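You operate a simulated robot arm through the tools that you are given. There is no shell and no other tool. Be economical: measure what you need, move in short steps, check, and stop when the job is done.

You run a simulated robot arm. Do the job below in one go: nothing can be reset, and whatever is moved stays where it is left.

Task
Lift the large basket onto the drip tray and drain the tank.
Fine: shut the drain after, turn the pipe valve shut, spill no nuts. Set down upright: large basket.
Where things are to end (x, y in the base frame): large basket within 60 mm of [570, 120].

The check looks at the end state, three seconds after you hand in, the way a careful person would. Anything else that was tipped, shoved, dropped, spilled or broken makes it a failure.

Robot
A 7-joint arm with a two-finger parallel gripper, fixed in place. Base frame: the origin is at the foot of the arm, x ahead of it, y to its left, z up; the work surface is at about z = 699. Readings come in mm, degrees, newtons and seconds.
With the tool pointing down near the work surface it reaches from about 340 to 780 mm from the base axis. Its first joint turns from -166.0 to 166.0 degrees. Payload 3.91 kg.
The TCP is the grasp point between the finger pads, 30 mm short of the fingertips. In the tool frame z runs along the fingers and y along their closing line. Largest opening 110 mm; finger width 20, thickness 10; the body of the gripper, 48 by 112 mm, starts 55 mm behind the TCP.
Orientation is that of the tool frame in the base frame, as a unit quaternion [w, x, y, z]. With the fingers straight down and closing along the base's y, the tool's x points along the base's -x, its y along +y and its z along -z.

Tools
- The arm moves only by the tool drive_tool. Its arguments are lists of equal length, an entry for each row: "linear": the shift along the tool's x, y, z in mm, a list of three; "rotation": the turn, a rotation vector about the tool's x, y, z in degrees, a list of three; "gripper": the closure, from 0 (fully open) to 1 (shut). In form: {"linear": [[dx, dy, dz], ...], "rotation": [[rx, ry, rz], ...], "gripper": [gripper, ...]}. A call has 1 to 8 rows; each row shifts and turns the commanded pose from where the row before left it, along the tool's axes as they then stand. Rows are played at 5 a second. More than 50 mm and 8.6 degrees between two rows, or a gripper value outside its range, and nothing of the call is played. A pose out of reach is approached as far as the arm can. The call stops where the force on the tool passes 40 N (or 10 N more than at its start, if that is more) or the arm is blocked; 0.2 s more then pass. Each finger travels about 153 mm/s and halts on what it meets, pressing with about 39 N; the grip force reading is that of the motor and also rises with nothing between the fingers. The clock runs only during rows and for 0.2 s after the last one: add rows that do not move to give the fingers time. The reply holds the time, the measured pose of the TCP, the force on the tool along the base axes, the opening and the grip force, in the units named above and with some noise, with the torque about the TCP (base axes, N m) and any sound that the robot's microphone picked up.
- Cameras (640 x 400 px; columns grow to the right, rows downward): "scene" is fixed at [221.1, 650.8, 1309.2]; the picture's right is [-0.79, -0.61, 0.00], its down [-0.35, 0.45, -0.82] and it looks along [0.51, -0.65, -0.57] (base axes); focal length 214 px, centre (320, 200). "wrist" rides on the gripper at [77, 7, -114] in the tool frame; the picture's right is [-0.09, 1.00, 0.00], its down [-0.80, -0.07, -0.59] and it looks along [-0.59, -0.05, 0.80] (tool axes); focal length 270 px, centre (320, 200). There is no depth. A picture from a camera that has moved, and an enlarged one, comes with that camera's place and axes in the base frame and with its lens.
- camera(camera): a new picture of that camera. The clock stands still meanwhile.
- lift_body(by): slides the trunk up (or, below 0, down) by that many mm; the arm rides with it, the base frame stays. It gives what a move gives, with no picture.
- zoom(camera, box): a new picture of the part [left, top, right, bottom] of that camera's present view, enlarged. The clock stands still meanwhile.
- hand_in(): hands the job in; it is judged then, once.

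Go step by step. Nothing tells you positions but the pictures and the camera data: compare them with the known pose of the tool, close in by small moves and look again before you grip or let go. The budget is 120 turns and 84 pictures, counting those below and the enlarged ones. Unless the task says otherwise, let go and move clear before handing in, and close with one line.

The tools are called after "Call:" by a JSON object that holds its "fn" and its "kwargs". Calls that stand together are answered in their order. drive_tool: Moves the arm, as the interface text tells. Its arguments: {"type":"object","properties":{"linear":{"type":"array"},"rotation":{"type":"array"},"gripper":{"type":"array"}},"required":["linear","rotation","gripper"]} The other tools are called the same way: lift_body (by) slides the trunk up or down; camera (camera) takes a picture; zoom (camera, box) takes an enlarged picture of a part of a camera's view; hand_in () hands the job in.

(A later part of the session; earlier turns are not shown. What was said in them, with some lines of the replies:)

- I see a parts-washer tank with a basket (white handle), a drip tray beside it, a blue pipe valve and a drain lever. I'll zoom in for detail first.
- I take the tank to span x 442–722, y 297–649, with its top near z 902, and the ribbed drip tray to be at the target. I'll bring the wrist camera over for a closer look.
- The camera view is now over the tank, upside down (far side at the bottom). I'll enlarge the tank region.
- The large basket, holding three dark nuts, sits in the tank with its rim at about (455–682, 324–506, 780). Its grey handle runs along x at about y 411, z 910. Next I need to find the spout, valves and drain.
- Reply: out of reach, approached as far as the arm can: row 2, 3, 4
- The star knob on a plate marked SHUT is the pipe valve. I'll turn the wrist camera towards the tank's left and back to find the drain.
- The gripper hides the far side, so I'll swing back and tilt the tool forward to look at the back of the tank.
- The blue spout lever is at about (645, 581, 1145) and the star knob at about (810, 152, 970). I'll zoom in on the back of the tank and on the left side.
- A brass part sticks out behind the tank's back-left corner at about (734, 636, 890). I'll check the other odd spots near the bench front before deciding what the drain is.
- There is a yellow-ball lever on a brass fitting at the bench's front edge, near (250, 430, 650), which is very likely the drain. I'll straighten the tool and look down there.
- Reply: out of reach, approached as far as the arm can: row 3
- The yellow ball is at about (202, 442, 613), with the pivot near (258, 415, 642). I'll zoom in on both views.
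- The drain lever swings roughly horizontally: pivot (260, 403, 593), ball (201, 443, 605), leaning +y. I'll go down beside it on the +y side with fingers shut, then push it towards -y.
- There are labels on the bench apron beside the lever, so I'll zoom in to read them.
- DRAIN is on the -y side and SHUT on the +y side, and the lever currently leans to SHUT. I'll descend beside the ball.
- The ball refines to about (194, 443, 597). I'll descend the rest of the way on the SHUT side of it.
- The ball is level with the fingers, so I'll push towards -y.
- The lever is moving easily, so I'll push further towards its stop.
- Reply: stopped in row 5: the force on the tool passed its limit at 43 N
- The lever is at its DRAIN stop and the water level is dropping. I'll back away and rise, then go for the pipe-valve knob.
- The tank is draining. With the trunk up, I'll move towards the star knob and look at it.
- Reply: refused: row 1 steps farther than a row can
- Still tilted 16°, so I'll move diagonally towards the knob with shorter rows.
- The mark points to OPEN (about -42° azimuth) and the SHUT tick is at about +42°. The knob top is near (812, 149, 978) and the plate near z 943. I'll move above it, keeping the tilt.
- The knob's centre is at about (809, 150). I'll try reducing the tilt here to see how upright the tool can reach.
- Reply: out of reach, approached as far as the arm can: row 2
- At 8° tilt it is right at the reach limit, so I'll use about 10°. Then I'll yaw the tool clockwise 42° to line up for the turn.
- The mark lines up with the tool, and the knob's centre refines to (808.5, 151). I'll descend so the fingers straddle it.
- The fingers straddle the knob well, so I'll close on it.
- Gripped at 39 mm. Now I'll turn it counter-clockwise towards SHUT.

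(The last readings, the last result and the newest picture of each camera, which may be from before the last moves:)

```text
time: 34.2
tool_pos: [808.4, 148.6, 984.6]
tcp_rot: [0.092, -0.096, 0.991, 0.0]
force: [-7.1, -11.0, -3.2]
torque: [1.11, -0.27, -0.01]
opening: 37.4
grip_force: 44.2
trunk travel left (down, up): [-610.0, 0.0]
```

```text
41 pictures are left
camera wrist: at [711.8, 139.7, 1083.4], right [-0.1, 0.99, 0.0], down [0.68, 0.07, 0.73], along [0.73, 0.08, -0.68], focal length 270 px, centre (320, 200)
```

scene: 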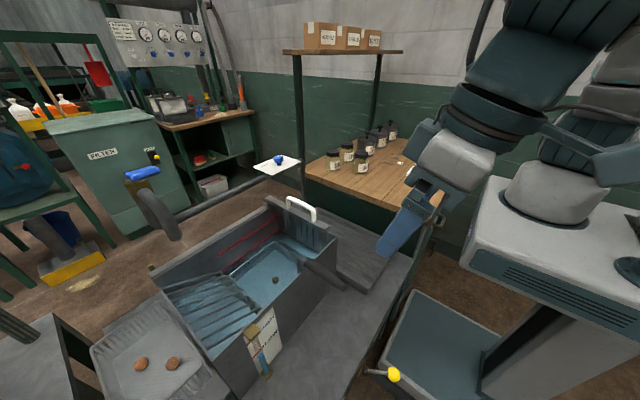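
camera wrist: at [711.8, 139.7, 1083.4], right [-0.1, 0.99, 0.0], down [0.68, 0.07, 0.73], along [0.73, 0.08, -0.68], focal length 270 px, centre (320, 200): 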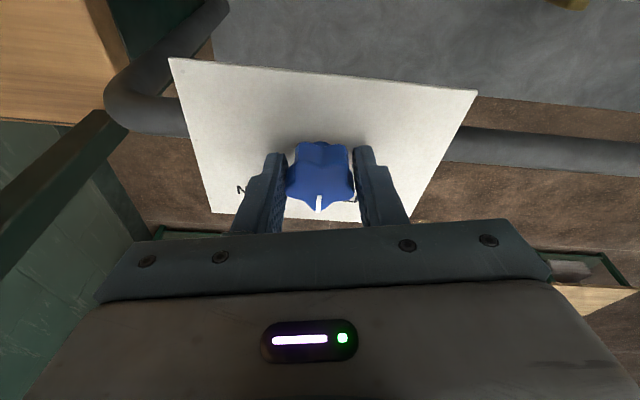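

The knob is turning with the gripper. I'll continue to the SHUT tick.

Call:
{"fn": "drive_tool", "kwargs": {"linear": [[0, 0, 0], [0, 0, 0], [0, 0, 0], [0, 0, 0], [0, 0, 0]], "rotation": [[0, 0, -7], [0, 0, -7], [0, 0, -7], [0, 0, -7], [0, 0, -6]], "gripper": [0.8, 0.8, 0.8, 0.8, 0.8]}}

Call:
{"fn": "camera", "kwargs": {"camera": "wrist"}}

Call:
{"fn": "zoom", "kwargs": {"camera": "scene", "box": [230, 120, 326, 180]}}

```text
time: 35.4
tool_pos: [809.1, 150.0, 983.9]
tcp_rot: [0.087, -0.381, 0.92, -0.025]
force: [3.4, -9.3, 3.1]
torque: [1.03, 0.03, 0.0]
opening: 38.2
grip_force: 44.8
trunk travel left (down, up): [-610.0, 0.0]
```

```text
40 pictures are left
camera wrist: at [729.7, 98.8, 1086.2], right [-0.63, 0.77, -0.1], down [0.5, 0.5, 0.71], along [0.59, 0.4, -0.7], focal length 270 px, centre (320, 200)
```

wrist: 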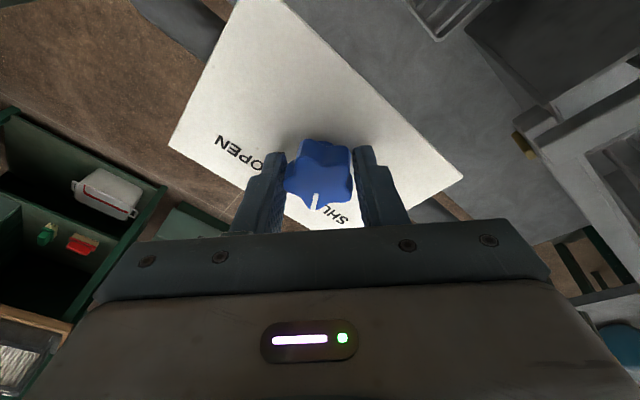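

```text
6.67 times, centred on (278, 150) of scene
camera zoom: at [221.1, 650.8, 1309.2], right [-0.79, -0.61, 0.0], down [-0.35, 0.45, -0.82], along [0.51, -0.65, -0.57], focal length 1430 px, centre (600, 533)
```

zoom: 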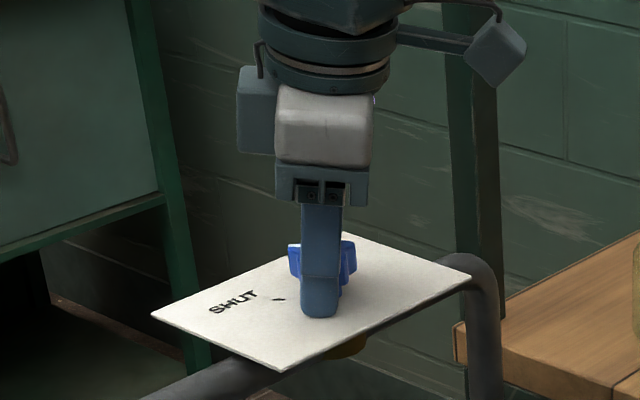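

The mark lags slightly, so I'll turn another 8° and then release and inspect.

Call:
{"fn": "drive_tool", "kwargs": {"linear": [[0, 0, 0], [0, 0, 0], [0, 0, 0], [0, 0, 0]], "rotation": [[0, 0, -4], [0, 0, -4], [0, 0, 0], [0, 0, 0]], "gripper": [0.8, 0.8, 0.42, 0.42]}}

Call:
{"fn": "drive_tool", "kwargs": {"linear": [[0, 0, -25], [0, 0, -25], [0, 0, -25]], "rotation": [[0, 0, 0], [0, 0, 0], [0, 0, 0]], "gripper": [0.42, 0.42, 0.42]}}

Call:
{"fn": "zoom", "kwargs": {"camera": "wrist", "box": [200, 0, 440, 150]}}

```text
time: 36.4
tool_pos: [807.3, 151.8, 983.0]
tcp_rot: [0.084, -0.444, 0.892, -0.033]
force: [-0.3, -0.4, 0.2]
torque: [0.03, -0.02, 0.0]
opening: 63.9
grip_force: 0.1
trunk travel left (down, up): [-610.0, 0.0]
```

```text
time: 37.2
tool_pos: [795.0, 149.4, 1059.2]
tcp_rot: [0.084, -0.444, 0.891, -0.033]
force: [1.0, -0.2, 0.1]
torque: [-0.04, 0.0, -0.03]
opening: 63.7
grip_force: 0.1
trunk travel left (down, up): [-610.0, 0.0]
```

```text
2.67 times, centred on (320, 75) of wrist
camera zoom: at [723.2, 90.5, 1161.2], right [-0.73, 0.67, -0.12], down [0.42, 0.59, 0.69], along [0.54, 0.45, -0.71], focal length 721 px, centre (320, 533)
```

zoom: 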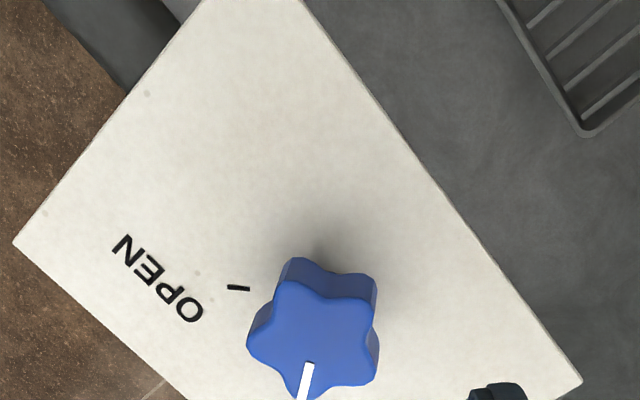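

Call:
{"fn": "zoom", "kwargs": {"camera": "wrist", "box": [220, 70, 420, 195]}}

Call:
{"fn": "zoom", "kwargs": {"camera": "scene", "box": [246, 140, 310, 180]}}

```text
3.20 times, centred on (320, 132) of wrist
camera zoom: at [723.2, 90.5, 1161.2], right [-0.73, 0.67, -0.12], down [0.42, 0.59, 0.69], along [0.54, 0.45, -0.71], focal length 865 px, centre (320, 416)
```

zoom: 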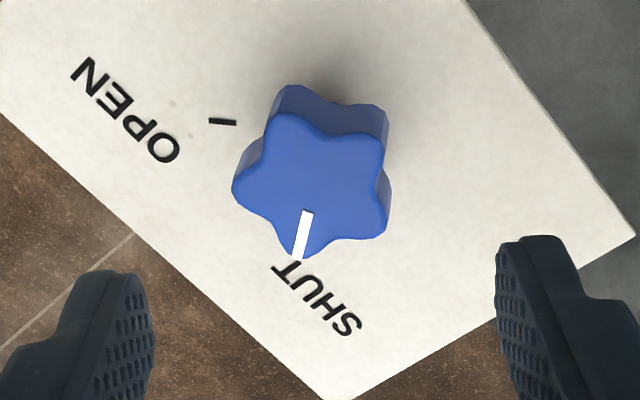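

```text
10.00 times, centred on (278, 160) of scene
camera zoom: at [221.1, 650.8, 1309.2], right [-0.79, -0.61, 0.0], down [-0.35, 0.45, -0.82], along [0.51, -0.65, -0.57], focal length 2145 px, centre (740, 600)
```

zoom: 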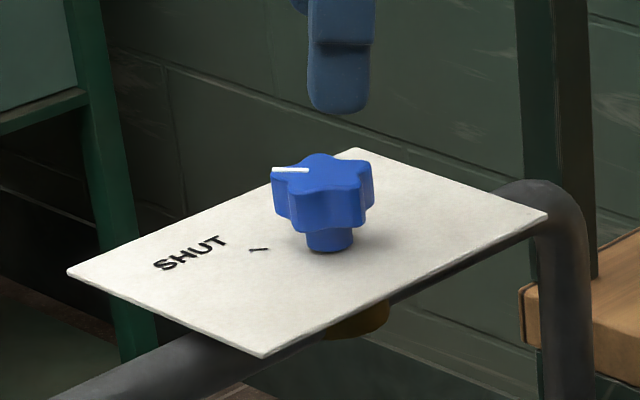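

The mark and the SHUT tick look parallel. One tighter zoom will confirm.

Call:
{"fn": "zoom", "kwargs": {"camera": "scene", "box": [266, 150, 290, 168]}}

```text
16.00 times, centred on (278, 159) of scene
camera zoom: at [221.1, 650.8, 1309.2], right [-0.79, -0.61, 0.0], down [-0.35, 0.45, -0.82], along [0.51, -0.65, -0.57], focal length 3432 px, centre (992, 856)
```

zoom: 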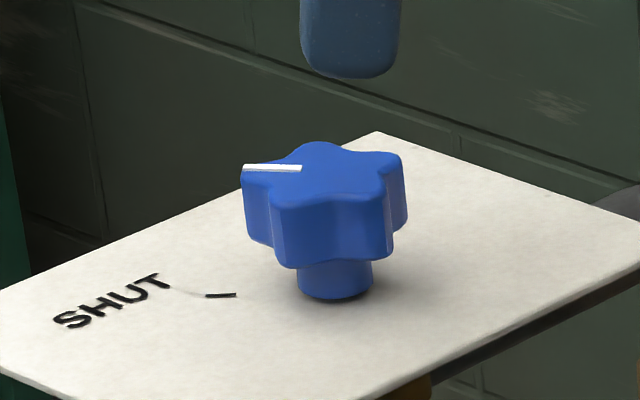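

The pipe valve is shut, with the mark aligned to the tick. Next I'll retreat, un-yaw, and go look at the basket handle.

Call:
{"fn": "drive_tool", "kwargs": {"linear": [[0, 0, -20], [0, 0, -20], [0, 0, 0], [0, 0, 0], [0, 0, 0], [0, 0, 0], [0, 0, 0], [0, 0, 0]], "rotation": [[0, 0, 0], [0, 0, 8], [0, 0, 8], [0, 0, 8], [0, 0, 8], [0, 0, 8], [0, 0, 8], [0, 0, 5]], "gripper": [0.4, 0.4, 0.4, 0.4, 0.4, 0.4, 0.4, 0.4]}}

Call:
{"fn": "drive_tool", "kwargs": {"linear": [[45, 18, 0], [45, 18, 0], [45, 18, 0], [45, 18, 0], [45, 18, 0], [45, 18, 0], [45, 18, 0], [40, 18, 0]], "rotation": [[0, 5, 0], [0, 5, 0], [0, 0, 0], [0, 0, 0], [0, 0, 0], [0, 0, 0], [0, 0, 0], [0, 0, 0]], "gripper": [0.4, 0.4, 0.4, 0.4, 0.4, 0.4, 0.4, 0.4]}}

Call:
{"fn": "zoom", "kwargs": {"camera": "scene", "box": [140, 180, 440, 368]}}

```text
time: 39.0
tool_pos: [788.4, 150.0, 1096.5]
tcp_rot: [0.089, 0.002, 0.996, 0.009]
force: [1.1, 0.2, 0.1]
torque: [0.02, 0.03, -0.02]
opening: 65.9
grip_force: 0.1
trunk travel left (down, up): [-610.0, 0.0]
```

```text
time: 40.8
tool_pos: [431.6, 292.9, 1086.5]
tcp_rot: [0.002, 0.0, 1.0, 0.008]
force: [0.5, 0.2, 0.0]
torque: [-0.01, -0.04, -0.04]
opening: 66.3
grip_force: 0.2
trunk travel left (down, up): [-610.0, 0.0]
```

```text
2.13 times, centred on (290, 274) of scene
camera zoom: at [221.1, 650.8, 1309.2], right [-0.79, -0.61, 0.0], down [-0.35, 0.45, -0.82], along [0.51, -0.65, -0.57], focal length 456 px, centre (384, 43)
```

zoom: 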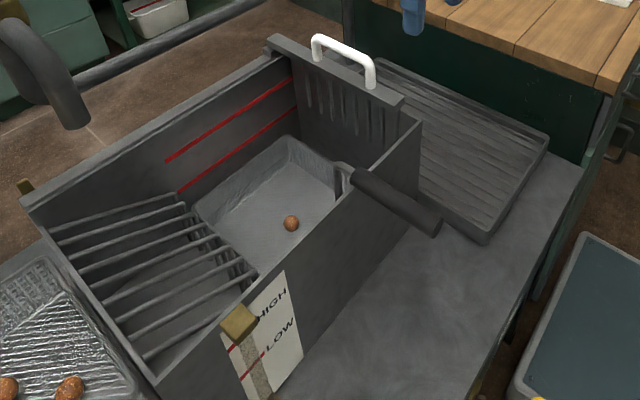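

The tank already looks empty. I'll move to look closely at the basket and its handle root.

Call:
{"fn": "drive_tool", "kwargs": {"linear": [[12, 40, 0], [12, 40, 0], [12, 40, 0]], "rotation": [[0, 0, 0], [0, 0, 0], [0, 0, 0]], "gripper": [0.4, 0.4, 0.4]}}

Call:
{"fn": "camera", "kwargs": {"camera": "wrist"}}

Call:
{"fn": "zoom", "kwargs": {"camera": "scene", "box": [250, 215, 370, 290]}}

```text
time: 41.6
tool_pos: [396.9, 414.1, 1088.5]
tcp_rot: [0.003, -0.001, 1.0, 0.008]
force: [0.4, -0.6, 0.9]
torque: [-0.03, 0.0, 0.01]
opening: 66.0
grip_force: 0.0
trunk travel left (down, up): [-610.0, 0.0]
```

```text
33 pictures are left
camera wrist: at [319.2, 419.5, 1202.9], right [0.09, 1.0, 0.02], down [0.8, -0.08, 0.6], along [0.6, -0.04, -0.8], focal length 270 px, centre (320, 200)
```

wrist: 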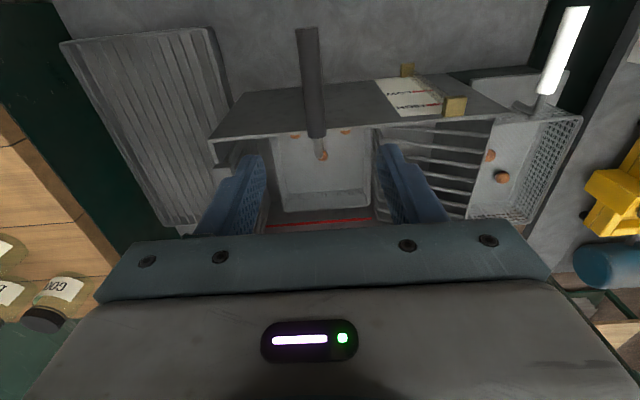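

```text
5.33 times, centred on (310, 252) of scene
camera zoom: at [221.1, 650.8, 1309.2], right [-0.79, -0.61, 0.0], down [-0.35, 0.45, -0.82], along [0.51, -0.65, -0.57], focal length 1144 px, centre (373, -80)
```

zoom: 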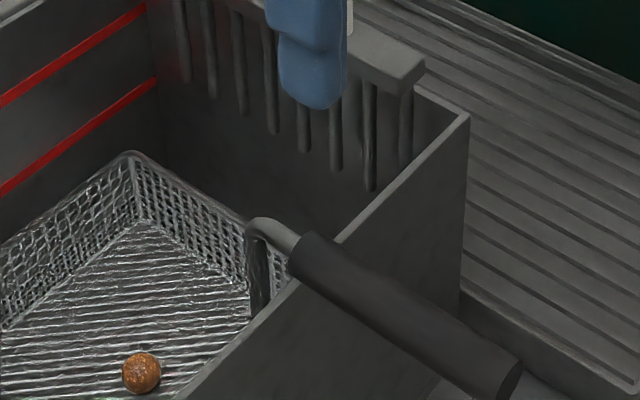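

The handle grip runs x 345–455 at y≈409, z≈905, with a bent rod going down inside the wall. I'll tilt the fingers about 32° forward, for more pad length along the handle against pitching, and come down over it.

Call:
{"fn": "drive_tool", "kwargs": {"linear": [[0, 0, 0], [0, 0, 0], [0, 0, 0], [0, 0, 0], [16.6, -1.2, 31.8], [16.6, -1.2, 31.8], [16.6, -1.2, 31.8], [16.6, -1.2, 31.8]], "rotation": [[0, -8, 0], [0, -8, 0], [0, -8, 0], [0, -8, 0], [0, 0, 0], [0, 0, 0], [0, 0, 0], [0, 0, 0]], "gripper": [0.4, 0.4, 0.4, 0.4, 0.4, 0.4, 0.4, 0.4]}}

Call:
{"fn": "camera", "kwargs": {"camera": "wrist"}}

Call:
{"fn": "zoom", "kwargs": {"camera": "scene", "box": [250, 190, 410, 290]}}

```text
time: 43.4
tool_pos: [409.6, 412.1, 943.6]
tcp_rot: [0.278, 0.002, 0.961, 0.008]
force: [0.3, 0.4, 0.4]
torque: [0.0, 0.01, -0.04]
opening: 66.2
grip_force: 0.1
trunk travel left (down, up): [-610.0, 0.0]
```

```text
31 pictures are left
camera wrist: at [283.2, 417.1, 998.8], right [0.07, 1.0, 0.06], down [0.36, -0.09, 0.93], along [0.93, -0.04, -0.36], focal length 270 px, centre (320, 200)
```

wrist: 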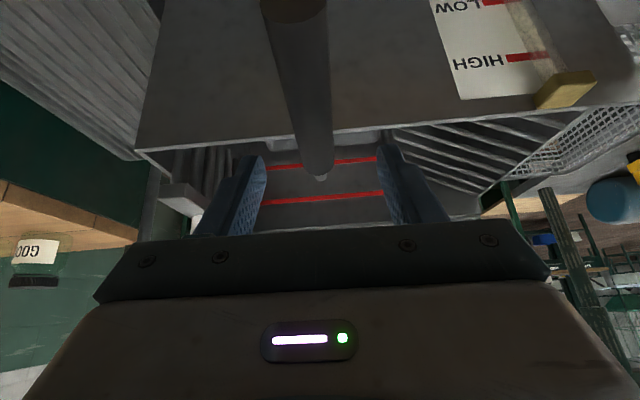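

```text
4.00 times, centred on (330, 240) of scene
camera zoom: at [221.1, 650.8, 1309.2], right [-0.79, -0.61, 0.0], down [-0.35, 0.45, -0.82], along [0.51, -0.65, -0.57], focal length 858 px, centre (280, 40)
```

zoom: 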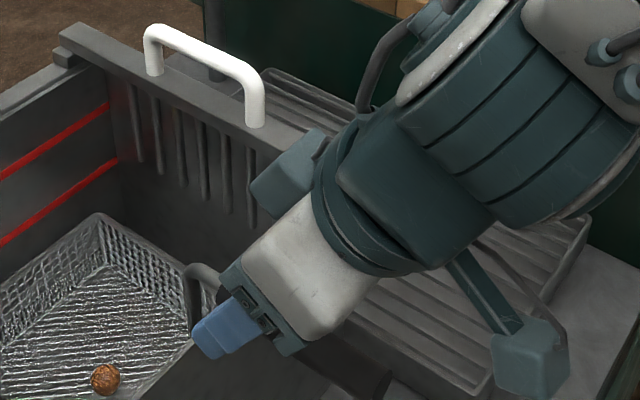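

Handle centre is confirmed at y≈410.5, z≈905. I'll lower onto it.

Call:
{"fn": "drive_tool", "kwargs": {"linear": [[7, -0.5, 11], [7, -0.5, 11], [6.6, -0.5, 10.6]], "rotation": [[0, 0, 0], [0, 0, 0], [0, 0, 0]], "gripper": [0.4, 0.4, 0.4]}}

Call:
{"fn": "camera", "kwargs": {"camera": "wrist"}}

```text
time: 44.2
tool_pos: [408.8, 409.9, 904.9]
tcp_rot: [0.278, 0.002, 0.961, 0.009]
force: [1.0, 0.5, 0.9]
torque: [-0.01, -0.01, -0.01]
opening: 65.9
grip_force: 0.0
trunk travel left (down, up): [-610.0, 0.0]
```

```text
29 pictures are left
camera wrist: at [282.4, 416.3, 961.5], right [0.07, 1.0, 0.07], down [0.36, -0.09, 0.93], along [0.93, -0.04, -0.36], focal length 270 px, centre (320, 200)
```

wrist: 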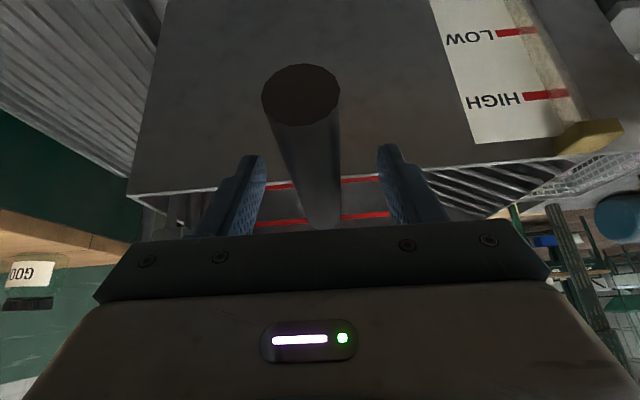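

The handle is centred between the fingers, so I'll close and do a small test lift.

Call:
{"fn": "drive_tool", "kwargs": {"linear": [[0, 0, 0], [0, 0, 0], [0, 0, 0]], "rotation": [[0, 0, 0], [0, 0, 0], [0, 0, 0]], "gripper": [1, 1, 1]}}

Call:
{"fn": "drive_tool", "kwargs": {"linear": [[-2.7, 0, -4.2], [-2.7, 0, -4.2], [-2.7, 0, -4.2], [0, 0, 0]], "rotation": [[0, 0, 0], [0, 0, 0], [0, 0, 0], [0, 0, 0]], "gripper": [1, 1, 1, 1]}}

Call:
{"fn": "zoom", "kwargs": {"camera": "scene", "box": [200, 190, 360, 290]}}

```text
time: 45.0
tool_pos: [409.2, 409.8, 905.8]
tcp_rot: [0.279, 0.002, 0.96, 0.009]
force: [-0.3, 0.3, -0.5]
torque: [0.04, -0.37, -0.14]
opening: 21.6
grip_force: 39.2
trunk travel left (down, up): [-610.0, 0.0]
```

```text
time: 46.0
tool_pos: [408.2, 411.0, 920.6]
tcp_rot: [0.277, 0.001, 0.961, 0.008]
force: [0.3, 0.4, -4.3]
torque: [0.01, 0.69, 0.01]
opening: 21.4
grip_force: 38.9
trunk travel left (down, up): [-610.0, 0.0]
```

```text
4.00 times, centred on (280, 240) of scene
camera zoom: at [221.1, 650.8, 1309.2], right [-0.79, -0.61, 0.0], down [-0.35, 0.45, -0.82], along [0.51, -0.65, -0.57], focal length 858 px, centre (480, 40)
```

zoom: 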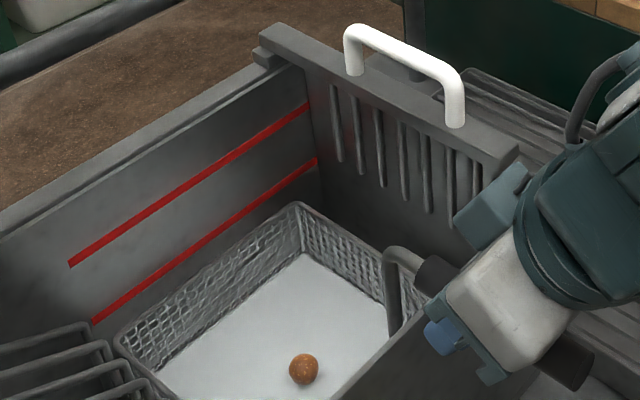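

The full basket weight (about 4.3 N) is held and the torque fits its centre of mass, so it isn't slipping. I'll keep lifting gently.

Call:
{"fn": "drive_tool", "kwargs": {"linear": [[-8, 0, -12.7], [-13.3, 0, -21], [-13.3, 0, -21], [-13.3, 0, -21], [-8, 0, -12.7], [0, 0, 0]], "rotation": [[0, 0, 0], [0, 0, 0], [0, 0, 0], [0, 0, 0], [0, 0, 0], [0, 0, 0]], "gripper": [1, 1, 1, 1, 1, 1]}}

Call:
{"fn": "camera", "kwargs": {"camera": "scene"}}

```text
time: 47.4
tool_pos: [409.9, 409.1, 1026.0]
tcp_rot: [0.277, 0.002, 0.961, 0.008]
force: [-0.1, -0.4, -4.1]
torque: [0.02, 0.68, 0.0]
opening: 21.5
grip_force: 38.7
trunk travel left (down, up): [-610.0, 0.0]
```

```text
27 pictures are left
```

scene: 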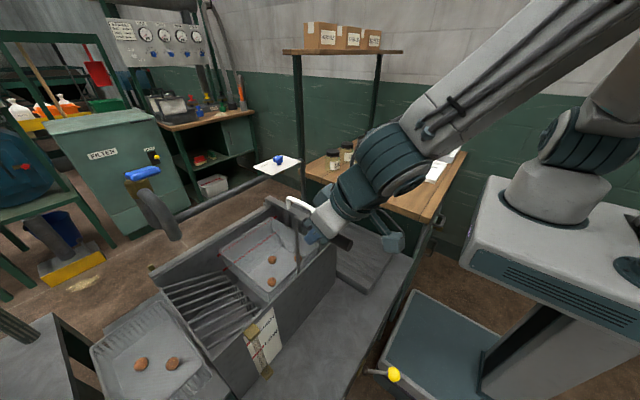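

It hangs level with the nuts in it. I'll lift on to clear the white handle (about z 980).

Call:
{"fn": "drive_tool", "kwargs": {"linear": [[-10, 0, -16], [-16, 0, -25.4], [-16, 0, -25.4], [-16, 0, -25.4], [-16, 0, -25.4], [-16, 0, -25.4], [-11, 0, -17], [0, 0, 0]], "rotation": [[0, 0, 0], [0, 0, 0], [0, 0, 0], [0, 0, 0], [0, 0, 0], [0, 0, 0], [0, 0, 0], [0, 0, 0]], "gripper": [1, 1, 1, 1, 1, 1, 1, 1]}}

Call:
{"fn": "camera", "kwargs": {"camera": "scene"}}

```text
time: 49.2
tool_pos: [408.4, 404.4, 1215.5]
tcp_rot: [0.278, 0.001, 0.96, 0.007]
force: [0.3, 0.1, -3.9]
torque: [0.03, 0.63, 0.05]
opening: 21.8
grip_force: 38.9
trunk travel left (down, up): [-610.0, 0.0]
```

```text
26 pictures are left
```

scene: 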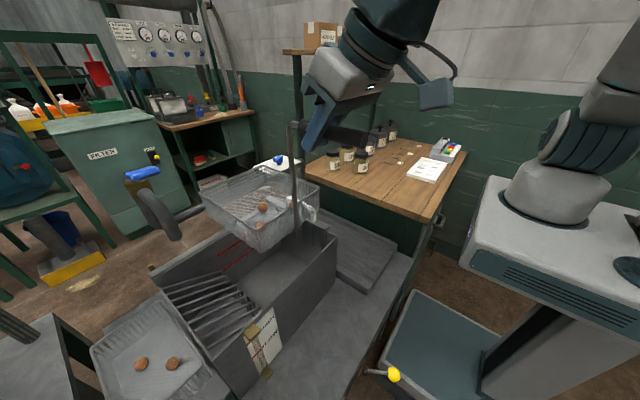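

The basket bottom is at about z 1015, clear of the white handle. I'll carry it along -y towards the tray.

Call:
{"fn": "drive_tool", "kwargs": {"linear": [[0, -15, 0], [0, -28, 0], [0, -28, 0], [0, -28, 0], [0, -28, 0], [0, -15, 0], [0, 0, 0]], "rotation": [[0, 0, 0], [0, 0, 0], [0, 0, 0], [0, 0, 0], [0, 0, 0], [0, 0, 0], [0, 0, 0]], "gripper": [1, 1, 1, 1, 1, 1, 1]}}

Call:
{"fn": "drive_tool", "kwargs": {"linear": [[0, -15, 0], [0, -28, 0], [0, -28, 0], [0, -28, 0], [0, -28, 0], [0, -15, 0], [0, 0, 0]], "rotation": [[0, 0, 0], [0, 0, 0], [0, 0, 0], [0, 0, 0], [0, 0, 0], [0, 0, 0], [0, 0, 0]], "gripper": [1, 1, 1, 1, 1, 1, 1]}}

Call:
{"fn": "camera", "kwargs": {"camera": "scene"}}

```text
time: 50.8
tool_pos: [409.8, 262.4, 1213.2]
tcp_rot: [0.278, 0.001, 0.961, 0.009]
force: [-0.9, -0.6, -4.8]
torque: [-0.01, 0.67, -0.03]
opening: 21.7
grip_force: 39.0
trunk travel left (down, up): [-610.0, 0.0]
```

```text
time: 52.4
tool_pos: [410.5, 117.7, 1210.0]
tcp_rot: [0.278, 0.002, 0.96, 0.009]
force: [0.5, 0.7, -4.8]
torque: [-0.01, 0.68, -0.01]
opening: 21.7
grip_force: 39.1
trunk travel left (down, up): [-610.0, 0.0]
```

```text
25 pictures are left
```

scene: 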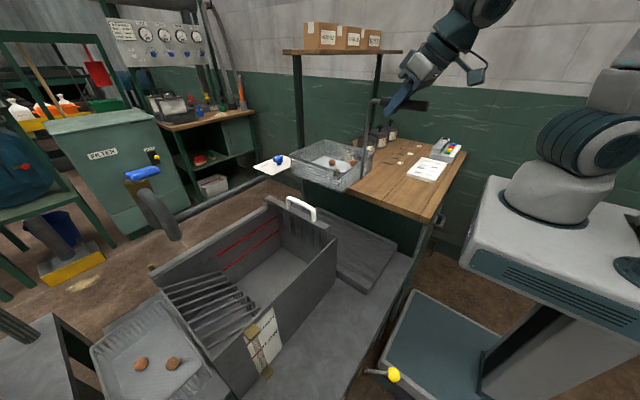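

The basket is over the tray, which spans about x 340–730, y 11–275. I'll nudge 14 mm in +y for rim margin and descend with the trunk, keeping the arm posture.

Call:
{"fn": "drive_tool", "kwargs": {"linear": [[0, 7, 0], [0, 7, 0], [0, 0, 0]], "rotation": [[0, 0, 0], [0, 0, 0], [0, 0, 0]], "gripper": [1, 1, 1]}}

Call:
{"fn": "lift_body", "kwargs": {"by": -255}}

Call:
{"fn": "zoom", "kwargs": {"camera": "scene", "box": [240, 150, 440, 275]}}

Call:
{"fn": "camera", "kwargs": {"camera": "wrist"}}

```text
time: 53.2
tool_pos: [410.5, 132.3, 1209.6]
tcp_rot: [0.279, 0.002, 0.96, 0.009]
force: [-0.6, 0.5, -3.7]
torque: [0.0, 0.69, -0.02]
opening: 21.5
grip_force: 38.9
trunk travel left (down, up): [-610.0, 0.0]
```

```text
time: 55.8
tool_pos: [409.6, 132.9, 953.7]
tcp_rot: [0.278, 0.002, 0.96, 0.009]
force: [0.0, 0.8, -4.4]
torque: [0.04, 0.68, -0.01]
opening: 21.4
grip_force: 38.8
trunk travel left (down, up): [-355.0, 255.0]
```

```text
3.20 times, centred on (340, 212) of scene
camera zoom: at [221.1, 650.8, 1309.2], right [-0.79, -0.61, 0.0], down [-0.35, 0.45, -0.82], along [0.51, -0.65, -0.57], focal length 686 px, centre (256, 160)
```

zoom: 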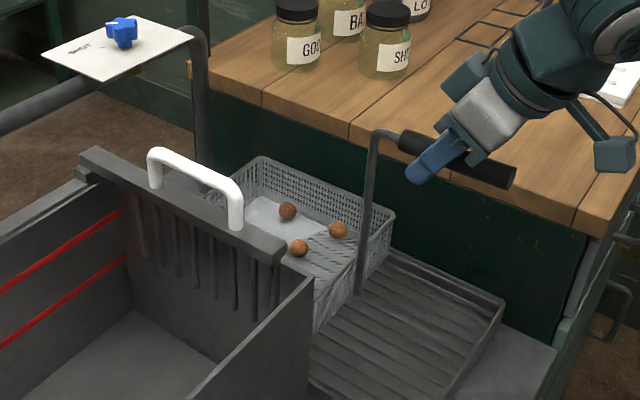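

```text
23 pictures are left
camera wrist: at [282.8, 139.3, 1010.5], right [0.07, 1.0, 0.06], down [0.36, -0.09, 0.93], along [0.93, -0.04, -0.36], focal length 270 px, centre (320, 200)
```

wrist: 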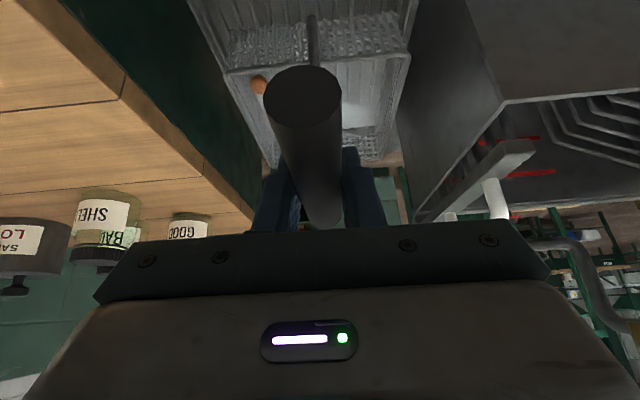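

The basket spans y 55–221 over the tray and hangs level. I'll lower slowly until contact.

Call:
{"fn": "lift_body", "kwargs": {"by": -32}}

Call:
{"fn": "zoom", "kwargs": {"camera": "scene", "box": [290, 190, 410, 265]}}

```text
time: 56.5
tool_pos: [408.6, 133.8, 924.6]
tcp_rot: [0.281, 0.001, 0.96, 0.01]
force: [-4.1, 0.7, 24.2]
torque: [-0.01, -0.45, -0.03]
opening: 21.2
grip_force: 39.3
trunk travel left (down, up): [-323.0, 287.0]
```

```text
5.33 times, centred on (350, 228) of scene
camera zoom: at [221.1, 650.8, 1309.2], right [-0.79, -0.61, 0.0], down [-0.35, 0.45, -0.82], along [0.51, -0.65, -0.57], focal length 1144 px, centre (160, 53)
```

zoom: 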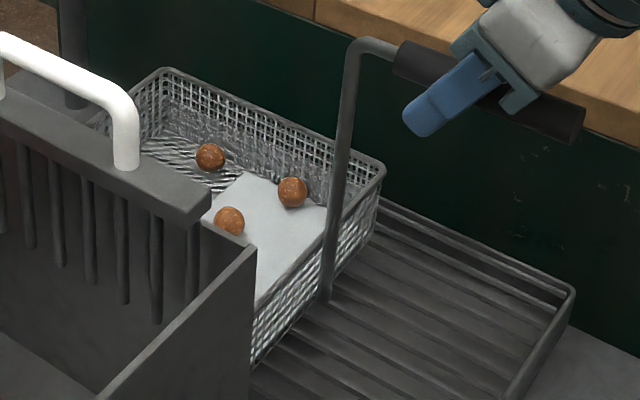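

It has made contact at TCP z≈925. I'll relieve the overpress slightly and check it is flat before letting go.

Call:
{"fn": "lift_body", "kwargs": {"by": 2.5}}

Call:
{"fn": "camera", "kwargs": {"camera": "wrist"}}

```text
time: 57.1
tool_pos: [409.7, 134.5, 925.2]
tcp_rot: [0.278, 0.001, 0.96, 0.01]
force: [1.4, 3.7, 12.5]
torque: [0.02, -0.85, 0.19]
opening: 21.0
grip_force: 38.9
trunk travel left (down, up): [-325.0, 285.0]
```

```text
21 pictures are left
camera wrist: at [282.1, 139.6, 981.1], right [0.07, 1.0, 0.06], down [0.36, -0.09, 0.93], along [0.93, -0.04, -0.36], focal length 270 px, centre (320, 200)
```

wrist: 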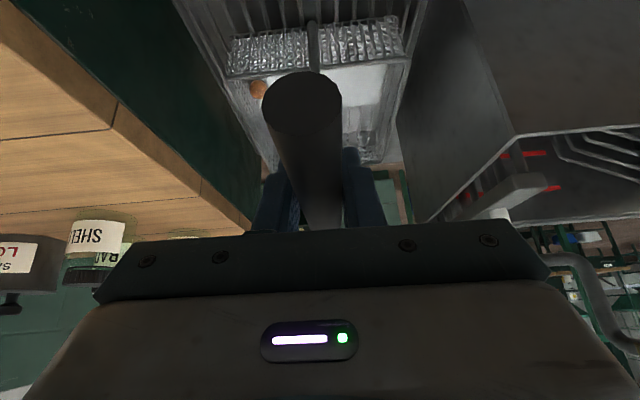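

Call:
{"fn": "lift_body", "kwargs": {"by": 2}}

```text
time: 57.6
tool_pos: [408.9, 133.5, 925.6]
tcp_rot: [0.276, 0.002, 0.961, 0.006]
force: [-1.6, 0.5, -0.2]
torque: [-0.07, 0.4, 0.09]
opening: 21.3
grip_force: 39.2
trunk travel left (down, up): [-327.0, 283.0]
```

Force is near zero and the basket rests on the tray. I'll open the fingers, then check.

Call:
{"fn": "drive_tool", "kwargs": {"linear": [[0, 0, 0], [0, 0, 0], [0, 0, 0], [0, 0, 0]], "rotation": [[0, 0, 0], [0, 0, 0], [0, 0, 0], [0, 0, 0]], "gripper": [0.7, 0.4, 0.4, 0.4]}}

Call:
{"fn": "zoom", "kwargs": {"camera": "scene", "box": [280, 180, 440, 280]}}

Call:
{"fn": "camera", "kwargs": {"camera": "wrist"}}

```text
time: 58.6
tool_pos: [408.7, 132.4, 926.0]
tcp_rot: [0.278, 0.002, 0.96, 0.009]
force: [-0.3, 0.0, 0.1]
torque: [-0.02, -0.01, 0.03]
opening: 65.8
grip_force: 0.0
trunk travel left (down, up): [-327.0, 283.0]
```

```text
4.00 times, centred on (360, 230) of scene
camera zoom: at [221.1, 650.8, 1309.2], right [-0.79, -0.61, 0.0], down [-0.35, 0.45, -0.82], along [0.51, -0.65, -0.57], focal length 858 px, centre (160, 80)
```

zoom: 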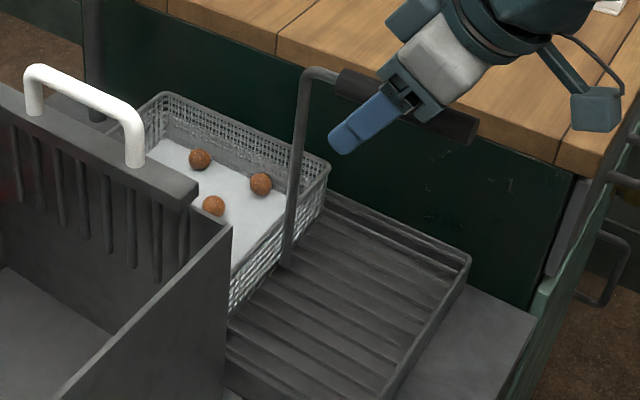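

```text
19 pictures are left
camera wrist: at [282.5, 139.2, 983.1], right [0.07, 1.0, 0.06], down [0.36, -0.09, 0.93], along [0.93, -0.04, -0.36], focal length 270 px, centre (320, 200)
```

wrist: 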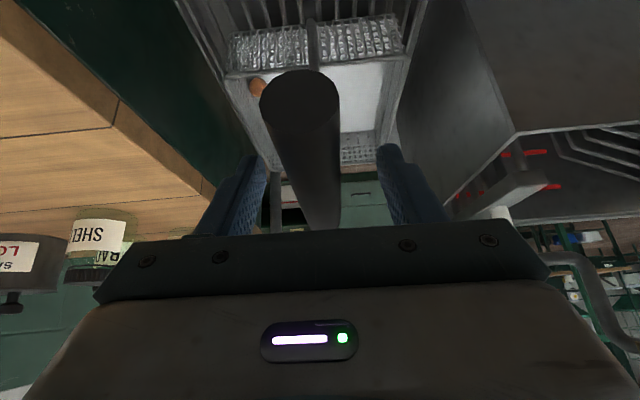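

The basket stands upright at about (572, 138) with all three nuts inside. I'll rise straight clear with the trunk, then go to close the drain.

Call:
{"fn": "lift_body", "kwargs": {"by": 123}}

Call:
{"fn": "drive_tool", "kwargs": {"linear": [[0, 0, 0], [0, 0, 0], [0, 0, 0], [0, 0, 0]], "rotation": [[0, 8, 0], [0, 8, 0], [0, 8, 0], [0, 8, 0]], "gripper": [0.5, 0.7, 1, 1]}}

```text
time: 60.1
tool_pos: [409.7, 132.9, 1050.2]
tcp_rot: [0.278, 0.002, 0.961, 0.009]
force: [-0.4, 0.2, 0.5]
torque: [0.01, -0.01, -0.02]
opening: 66.0
grip_force: 0.1
trunk travel left (down, up): [-450.0, 160.0]
```

```text
time: 61.1
tool_pos: [410.1, 133.0, 1050.6]
tcp_rot: [0.002, -0.001, 1.0, 0.009]
force: [0.5, -1.1, 0.0]
torque: [0.02, 0.04, -0.01]
opening: 0.0
grip_force: 38.1
trunk travel left (down, up): [-450.0, 160.0]
```

Next I'll move over the bench front beside the lever, on its -y side.

Call:
{"fn": "drive_tool", "kwargs": {"linear": [[35, 29, 0], [35, 29, 0], [35, 29, 0], [35, 29, 0], [35, 29, 0], [35, 29, 0]], "rotation": [[0, 0, 0], [0, 0, 0], [0, 0, 0], [0, 0, 0], [0, 0, 0], [0, 0, 0]], "gripper": [1, 1, 1, 1, 1, 1]}}

Call:
{"fn": "camera", "kwargs": {"camera": "wrist"}}

```text
time: 62.5
tool_pos: [197.6, 306.8, 1051.8]
tcp_rot: [0.002, 0.001, 1.0, 0.009]
force: [0.3, 0.2, 0.4]
torque: [0.0, 0.01, -0.01]
opening: 0.0
grip_force: 37.8
trunk travel left (down, up): [-450.0, 160.0]
```

```text
18 pictures are left
camera wrist: at [119.4, 311.3, 1166.2], right [0.09, 1.0, 0.02], down [0.8, -0.08, 0.6], along [0.6, -0.04, -0.8], focal length 270 px, centre (320, 200)
```

wrist: 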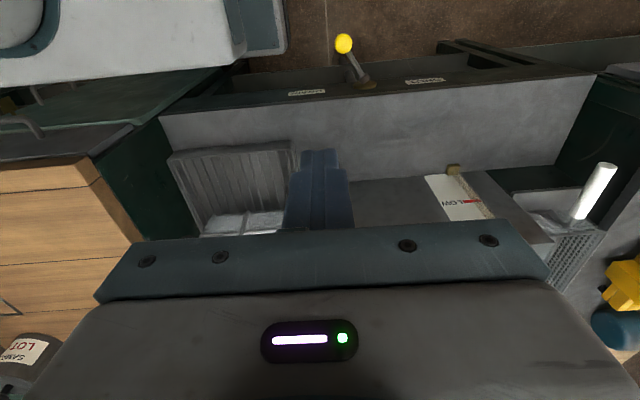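

The ball is at about (191, 358, 597). To stay clear of my own trunk I'll straddle the ball with open fingers and drag it to SHUT.

Call:
{"fn": "drive_tool", "kwargs": {"linear": [[3, 25, 0], [2, 26, 0], [0, 0, 50], [0, 0, 50], [0, 0, 50], [0, 0, 50], [0, 0, 50], [0, 0, 40]], "rotation": [[0, 0, 0], [0, 0, 0], [0, 0, 0], [0, 0, 0], [0, 0, 0], [0, 0, 0], [0, 0, 0], [0, 0, 0]], "gripper": [0.7, 0.4, 0.4, 0.4, 0.4, 0.4, 0.4, 0.4]}}

Call:
{"fn": "camera", "kwargs": {"camera": "wrist"}}

```text
time: 64.3
tool_pos: [196.9, 363.0, 765.2]
tcp_rot: [0.003, -0.001, 1.0, 0.009]
force: [0.2, -0.6, 0.0]
torque: [0.02, -0.02, 0.02]
opening: 66.0
grip_force: 0.0
trunk travel left (down, up): [-450.0, 160.0]
```

```text
17 pictures are left
camera wrist: at [118.9, 367.1, 879.7], right [0.09, 1.0, 0.02], down [0.8, -0.08, 0.6], along [0.6, -0.04, -0.8], focal length 270 px, centre (320, 200)
```

wrist: 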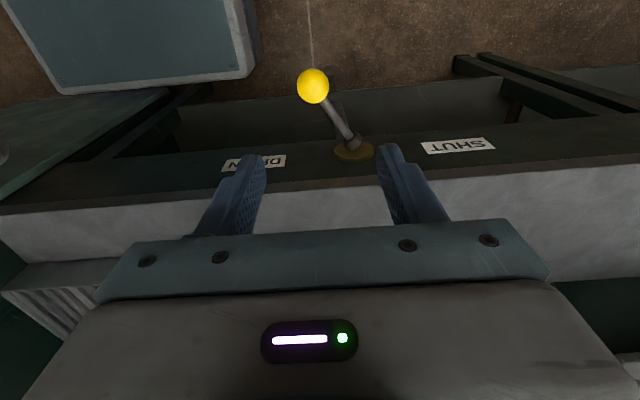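

Call:
{"fn": "drive_tool", "kwargs": {"linear": [[1, -2, 40], [1, -1.5, 40], [1, -1, 40], [0, 0, 37], [0, 0, 0]], "rotation": [[0, 0, 0], [0, 0, 0], [0, 0, 0], [0, 0, 0], [0, 0, 0]], "gripper": [0.4, 0.4, 0.4, 0.4, 0.5]}}

Call:
{"fn": "camera", "kwargs": {"camera": "wrist"}}

```text
time: 65.5
tool_pos: [194.1, 360.1, 607.0]
tcp_rot: [0.003, 0.0, 1.0, 0.008]
force: [0.7, 0.5, 0.0]
torque: [0.03, -0.02, 0.03]
opening: 54.8
grip_force: 0.1
trunk travel left (down, up): [-450.0, 160.0]
```

```text
16 pictures are left
camera wrist: at [116.0, 364.4, 720.8], right [0.09, 1.0, 0.02], down [0.8, -0.08, 0.6], along [0.6, -0.04, -0.8], focal length 270 px, centre (320, 200)
```

wrist: 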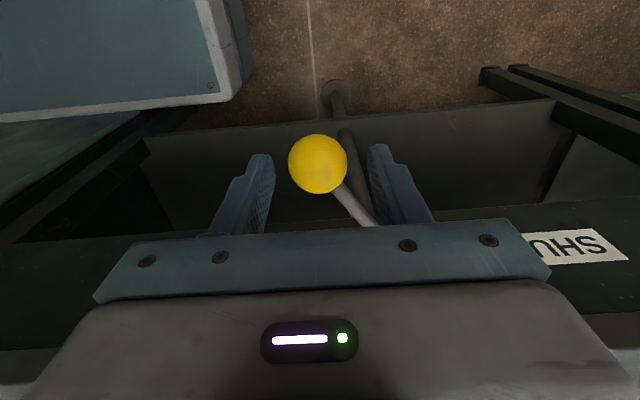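

The ball sits between the fingers; I'll drag it to +y until the stop.

Call:
{"fn": "drive_tool", "kwargs": {"linear": [[0, 12, 0], [0, 12, 0], [0, 12, 0], [0, 12, 0], [0, 12, 0], [0, 12, 0], [0, 10, 0]], "rotation": [[0, 0, 0], [0, 0, 0], [0, 0, 0], [0, 0, 0], [0, 0, 0], [0, 0, 0], [0, 0, 0]], "gripper": [0.5, 0.5, 0.5, 0.5, 0.5, 0.5, 0.5]}}

Call:
{"fn": "drive_tool", "kwargs": {"linear": [[0, 5, 0], [0, 5, 0], [0, 5, 0], [0, 5, 0]], "rotation": [[0, 0, 0], [0, 0, 0], [0, 0, 0], [0, 0, 0]], "gripper": [0.5, 0.5, 0.5, 0.5]}}

Call:
{"fn": "camera", "kwargs": {"camera": "wrist"}}

```text
time: 67.1
tool_pos: [193.4, 444.0, 607.3]
tcp_rot: [0.003, -0.001, 1.0, 0.009]
force: [-0.4, 0.0, -0.2]
torque: [-0.02, 0.01, -0.01]
opening: 55.1
grip_force: 0.1
trunk travel left (down, up): [-450.0, 160.0]
```

```text
time: 68.1
tool_pos: [192.9, 459.3, 605.8]
tcp_rot: [0.002, 0.0, 1.0, 0.006]
force: [-0.5, -26.7, 3.8]
torque: [-0.75, 0.36, 0.03]
opening: 68.7
grip_force: 13.7
trunk travel left (down, up): [-450.0, 160.0]
```

```text
15 pictures are left
camera wrist: at [115.2, 465.1, 721.5], right [0.09, 1.0, 0.01], down [0.8, -0.08, 0.6], along [0.59, -0.04, -0.8], focal length 270 px, centre (320, 200)
```

wrist: 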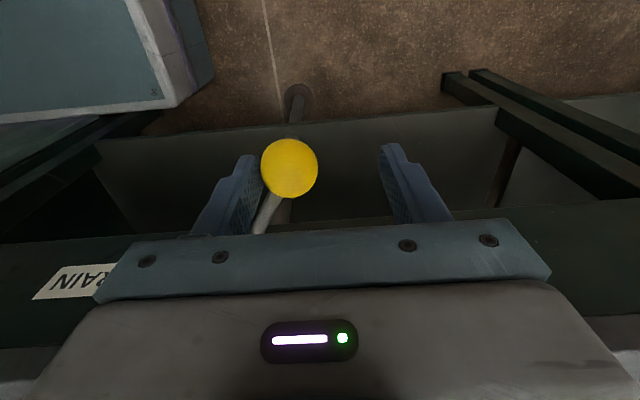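

The lever hit its SHUT stop. I'll open, centre around the ball, and lift straight up.

Call:
{"fn": "drive_tool", "kwargs": {"linear": [[0, 0, 0], [0, -8, 0], [0, 0, -30], [0, 0, -40], [0, 0, -50], [0, 0, -50], [0, 0, -50], [0, 0, -50]], "rotation": [[0, 0, 0], [0, 0, 0], [0, 0, 0], [0, 0, 0], [0, 0, 0], [0, 0, 0], [0, 0, 0], [0, 0, 0]], "gripper": [0.2, 0.2, 0.2, 0.2, 0.2, 0.2, 0.2, 0.2]}}

Call:
{"fn": "camera", "kwargs": {"camera": "wrist"}}

Call:
{"fn": "camera", "kwargs": {"camera": "scene"}}

```text
time: 69.9
tool_pos: [191.3, 447.2, 878.6]
tcp_rot: [0.003, 0.001, 1.0, 0.008]
force: [0.1, 0.0, -0.1]
torque: [0.01, -0.02, -0.01]
opening: 88.1
grip_force: 0.1
trunk travel left (down, up): [-450.0, 160.0]
```

```text
14 pictures are left
camera wrist: at [112.7, 451.8, 994.1], right [0.09, 1.0, 0.02], down [0.8, -0.08, 0.6], along [0.6, -0.04, -0.8], focal length 270 px, centre (320, 200)
```

wrist: 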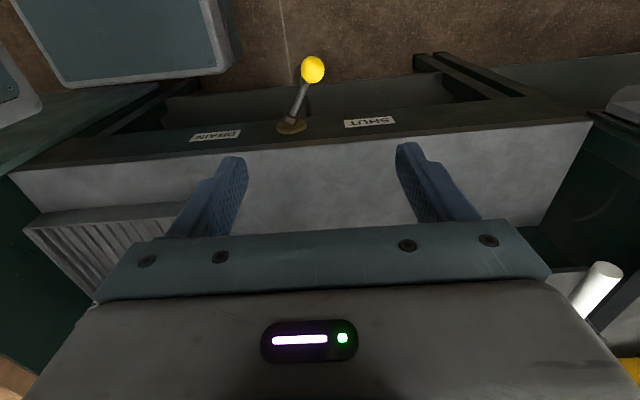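

```text
13 pictures are left
```

scene: 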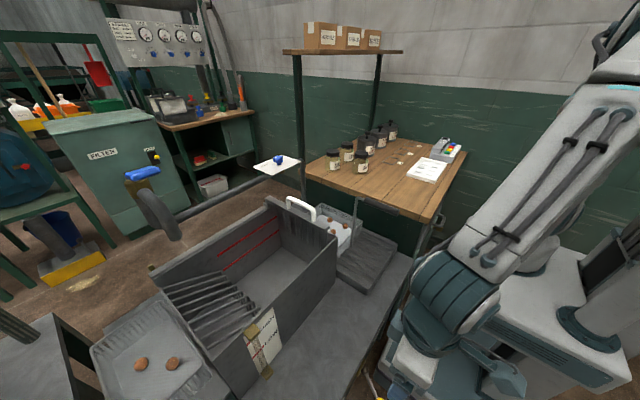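

The lever is at SHUT and the basket is on the tray. One last check on the tank and basket.

Call:
{"fn": "zoom", "kwargs": {"camera": "scene", "box": [150, 190, 410, 390]}}

Call:
{"fn": "zoom", "kwargs": {"camera": "scene", "box": [240, 140, 400, 240]}}

Call:
{"fn": "zoom", "kwargs": {"camera": "scene", "box": [220, 300, 316, 390]}}

```text
2.00 times, centred on (280, 290) of scene
camera zoom: at [221.1, 650.8, 1309.2], right [-0.79, -0.61, 0.0], down [-0.35, 0.45, -0.82], along [0.51, -0.65, -0.57], focal length 429 px, centre (400, 20)
```

zoom: 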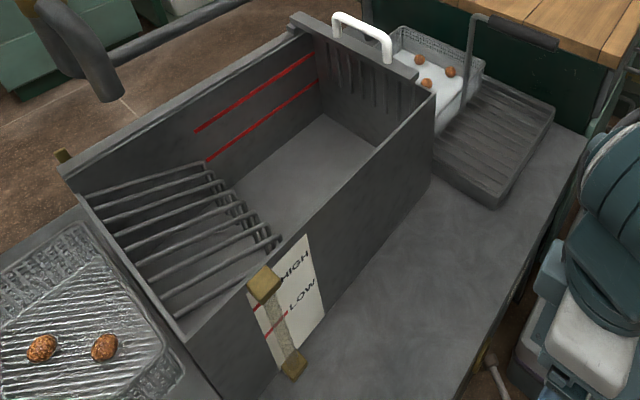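

```text
4.00 times, centred on (320, 190) of scene
camera zoom: at [221.1, 650.8, 1309.2], right [-0.79, -0.61, 0.0], down [-0.35, 0.45, -0.82], along [0.51, -0.65, -0.57], focal length 858 px, centre (320, 240)
```

zoom: 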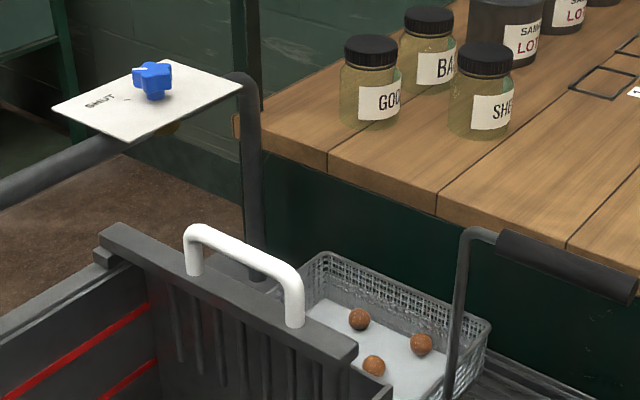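

```text
4.44 times, centred on (268, 345) of scene
camera zoom: at [221.1, 650.8, 1309.2], right [-0.79, -0.61, 0.0], down [-0.35, 0.45, -0.82], along [0.51, -0.65, -0.57], focal length 953 px, centre (551, -444)
```

zoom: 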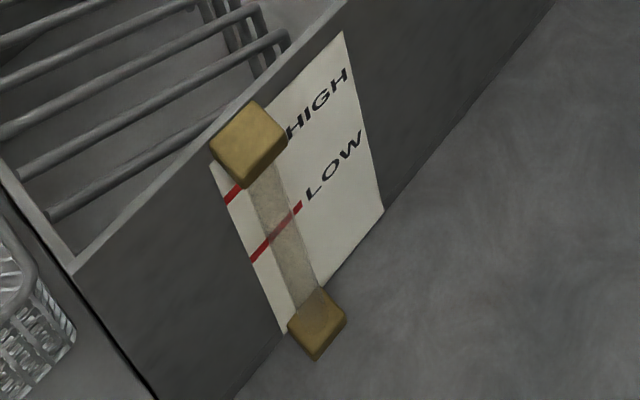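

The tank and sight glass are empty, the drain and pipe valve are shut, and the basket is upright on the tray with its three nuts. The arm is clear, so I'm handing in.

Call:
{"fn": "hand_in", "kwargs": {}}

```text
The job is handed in.
```

The large basket is upright on the drip tray with its three nuts at about (572, 138), the tank is drained, and both the drain and the pipe valve are shut.
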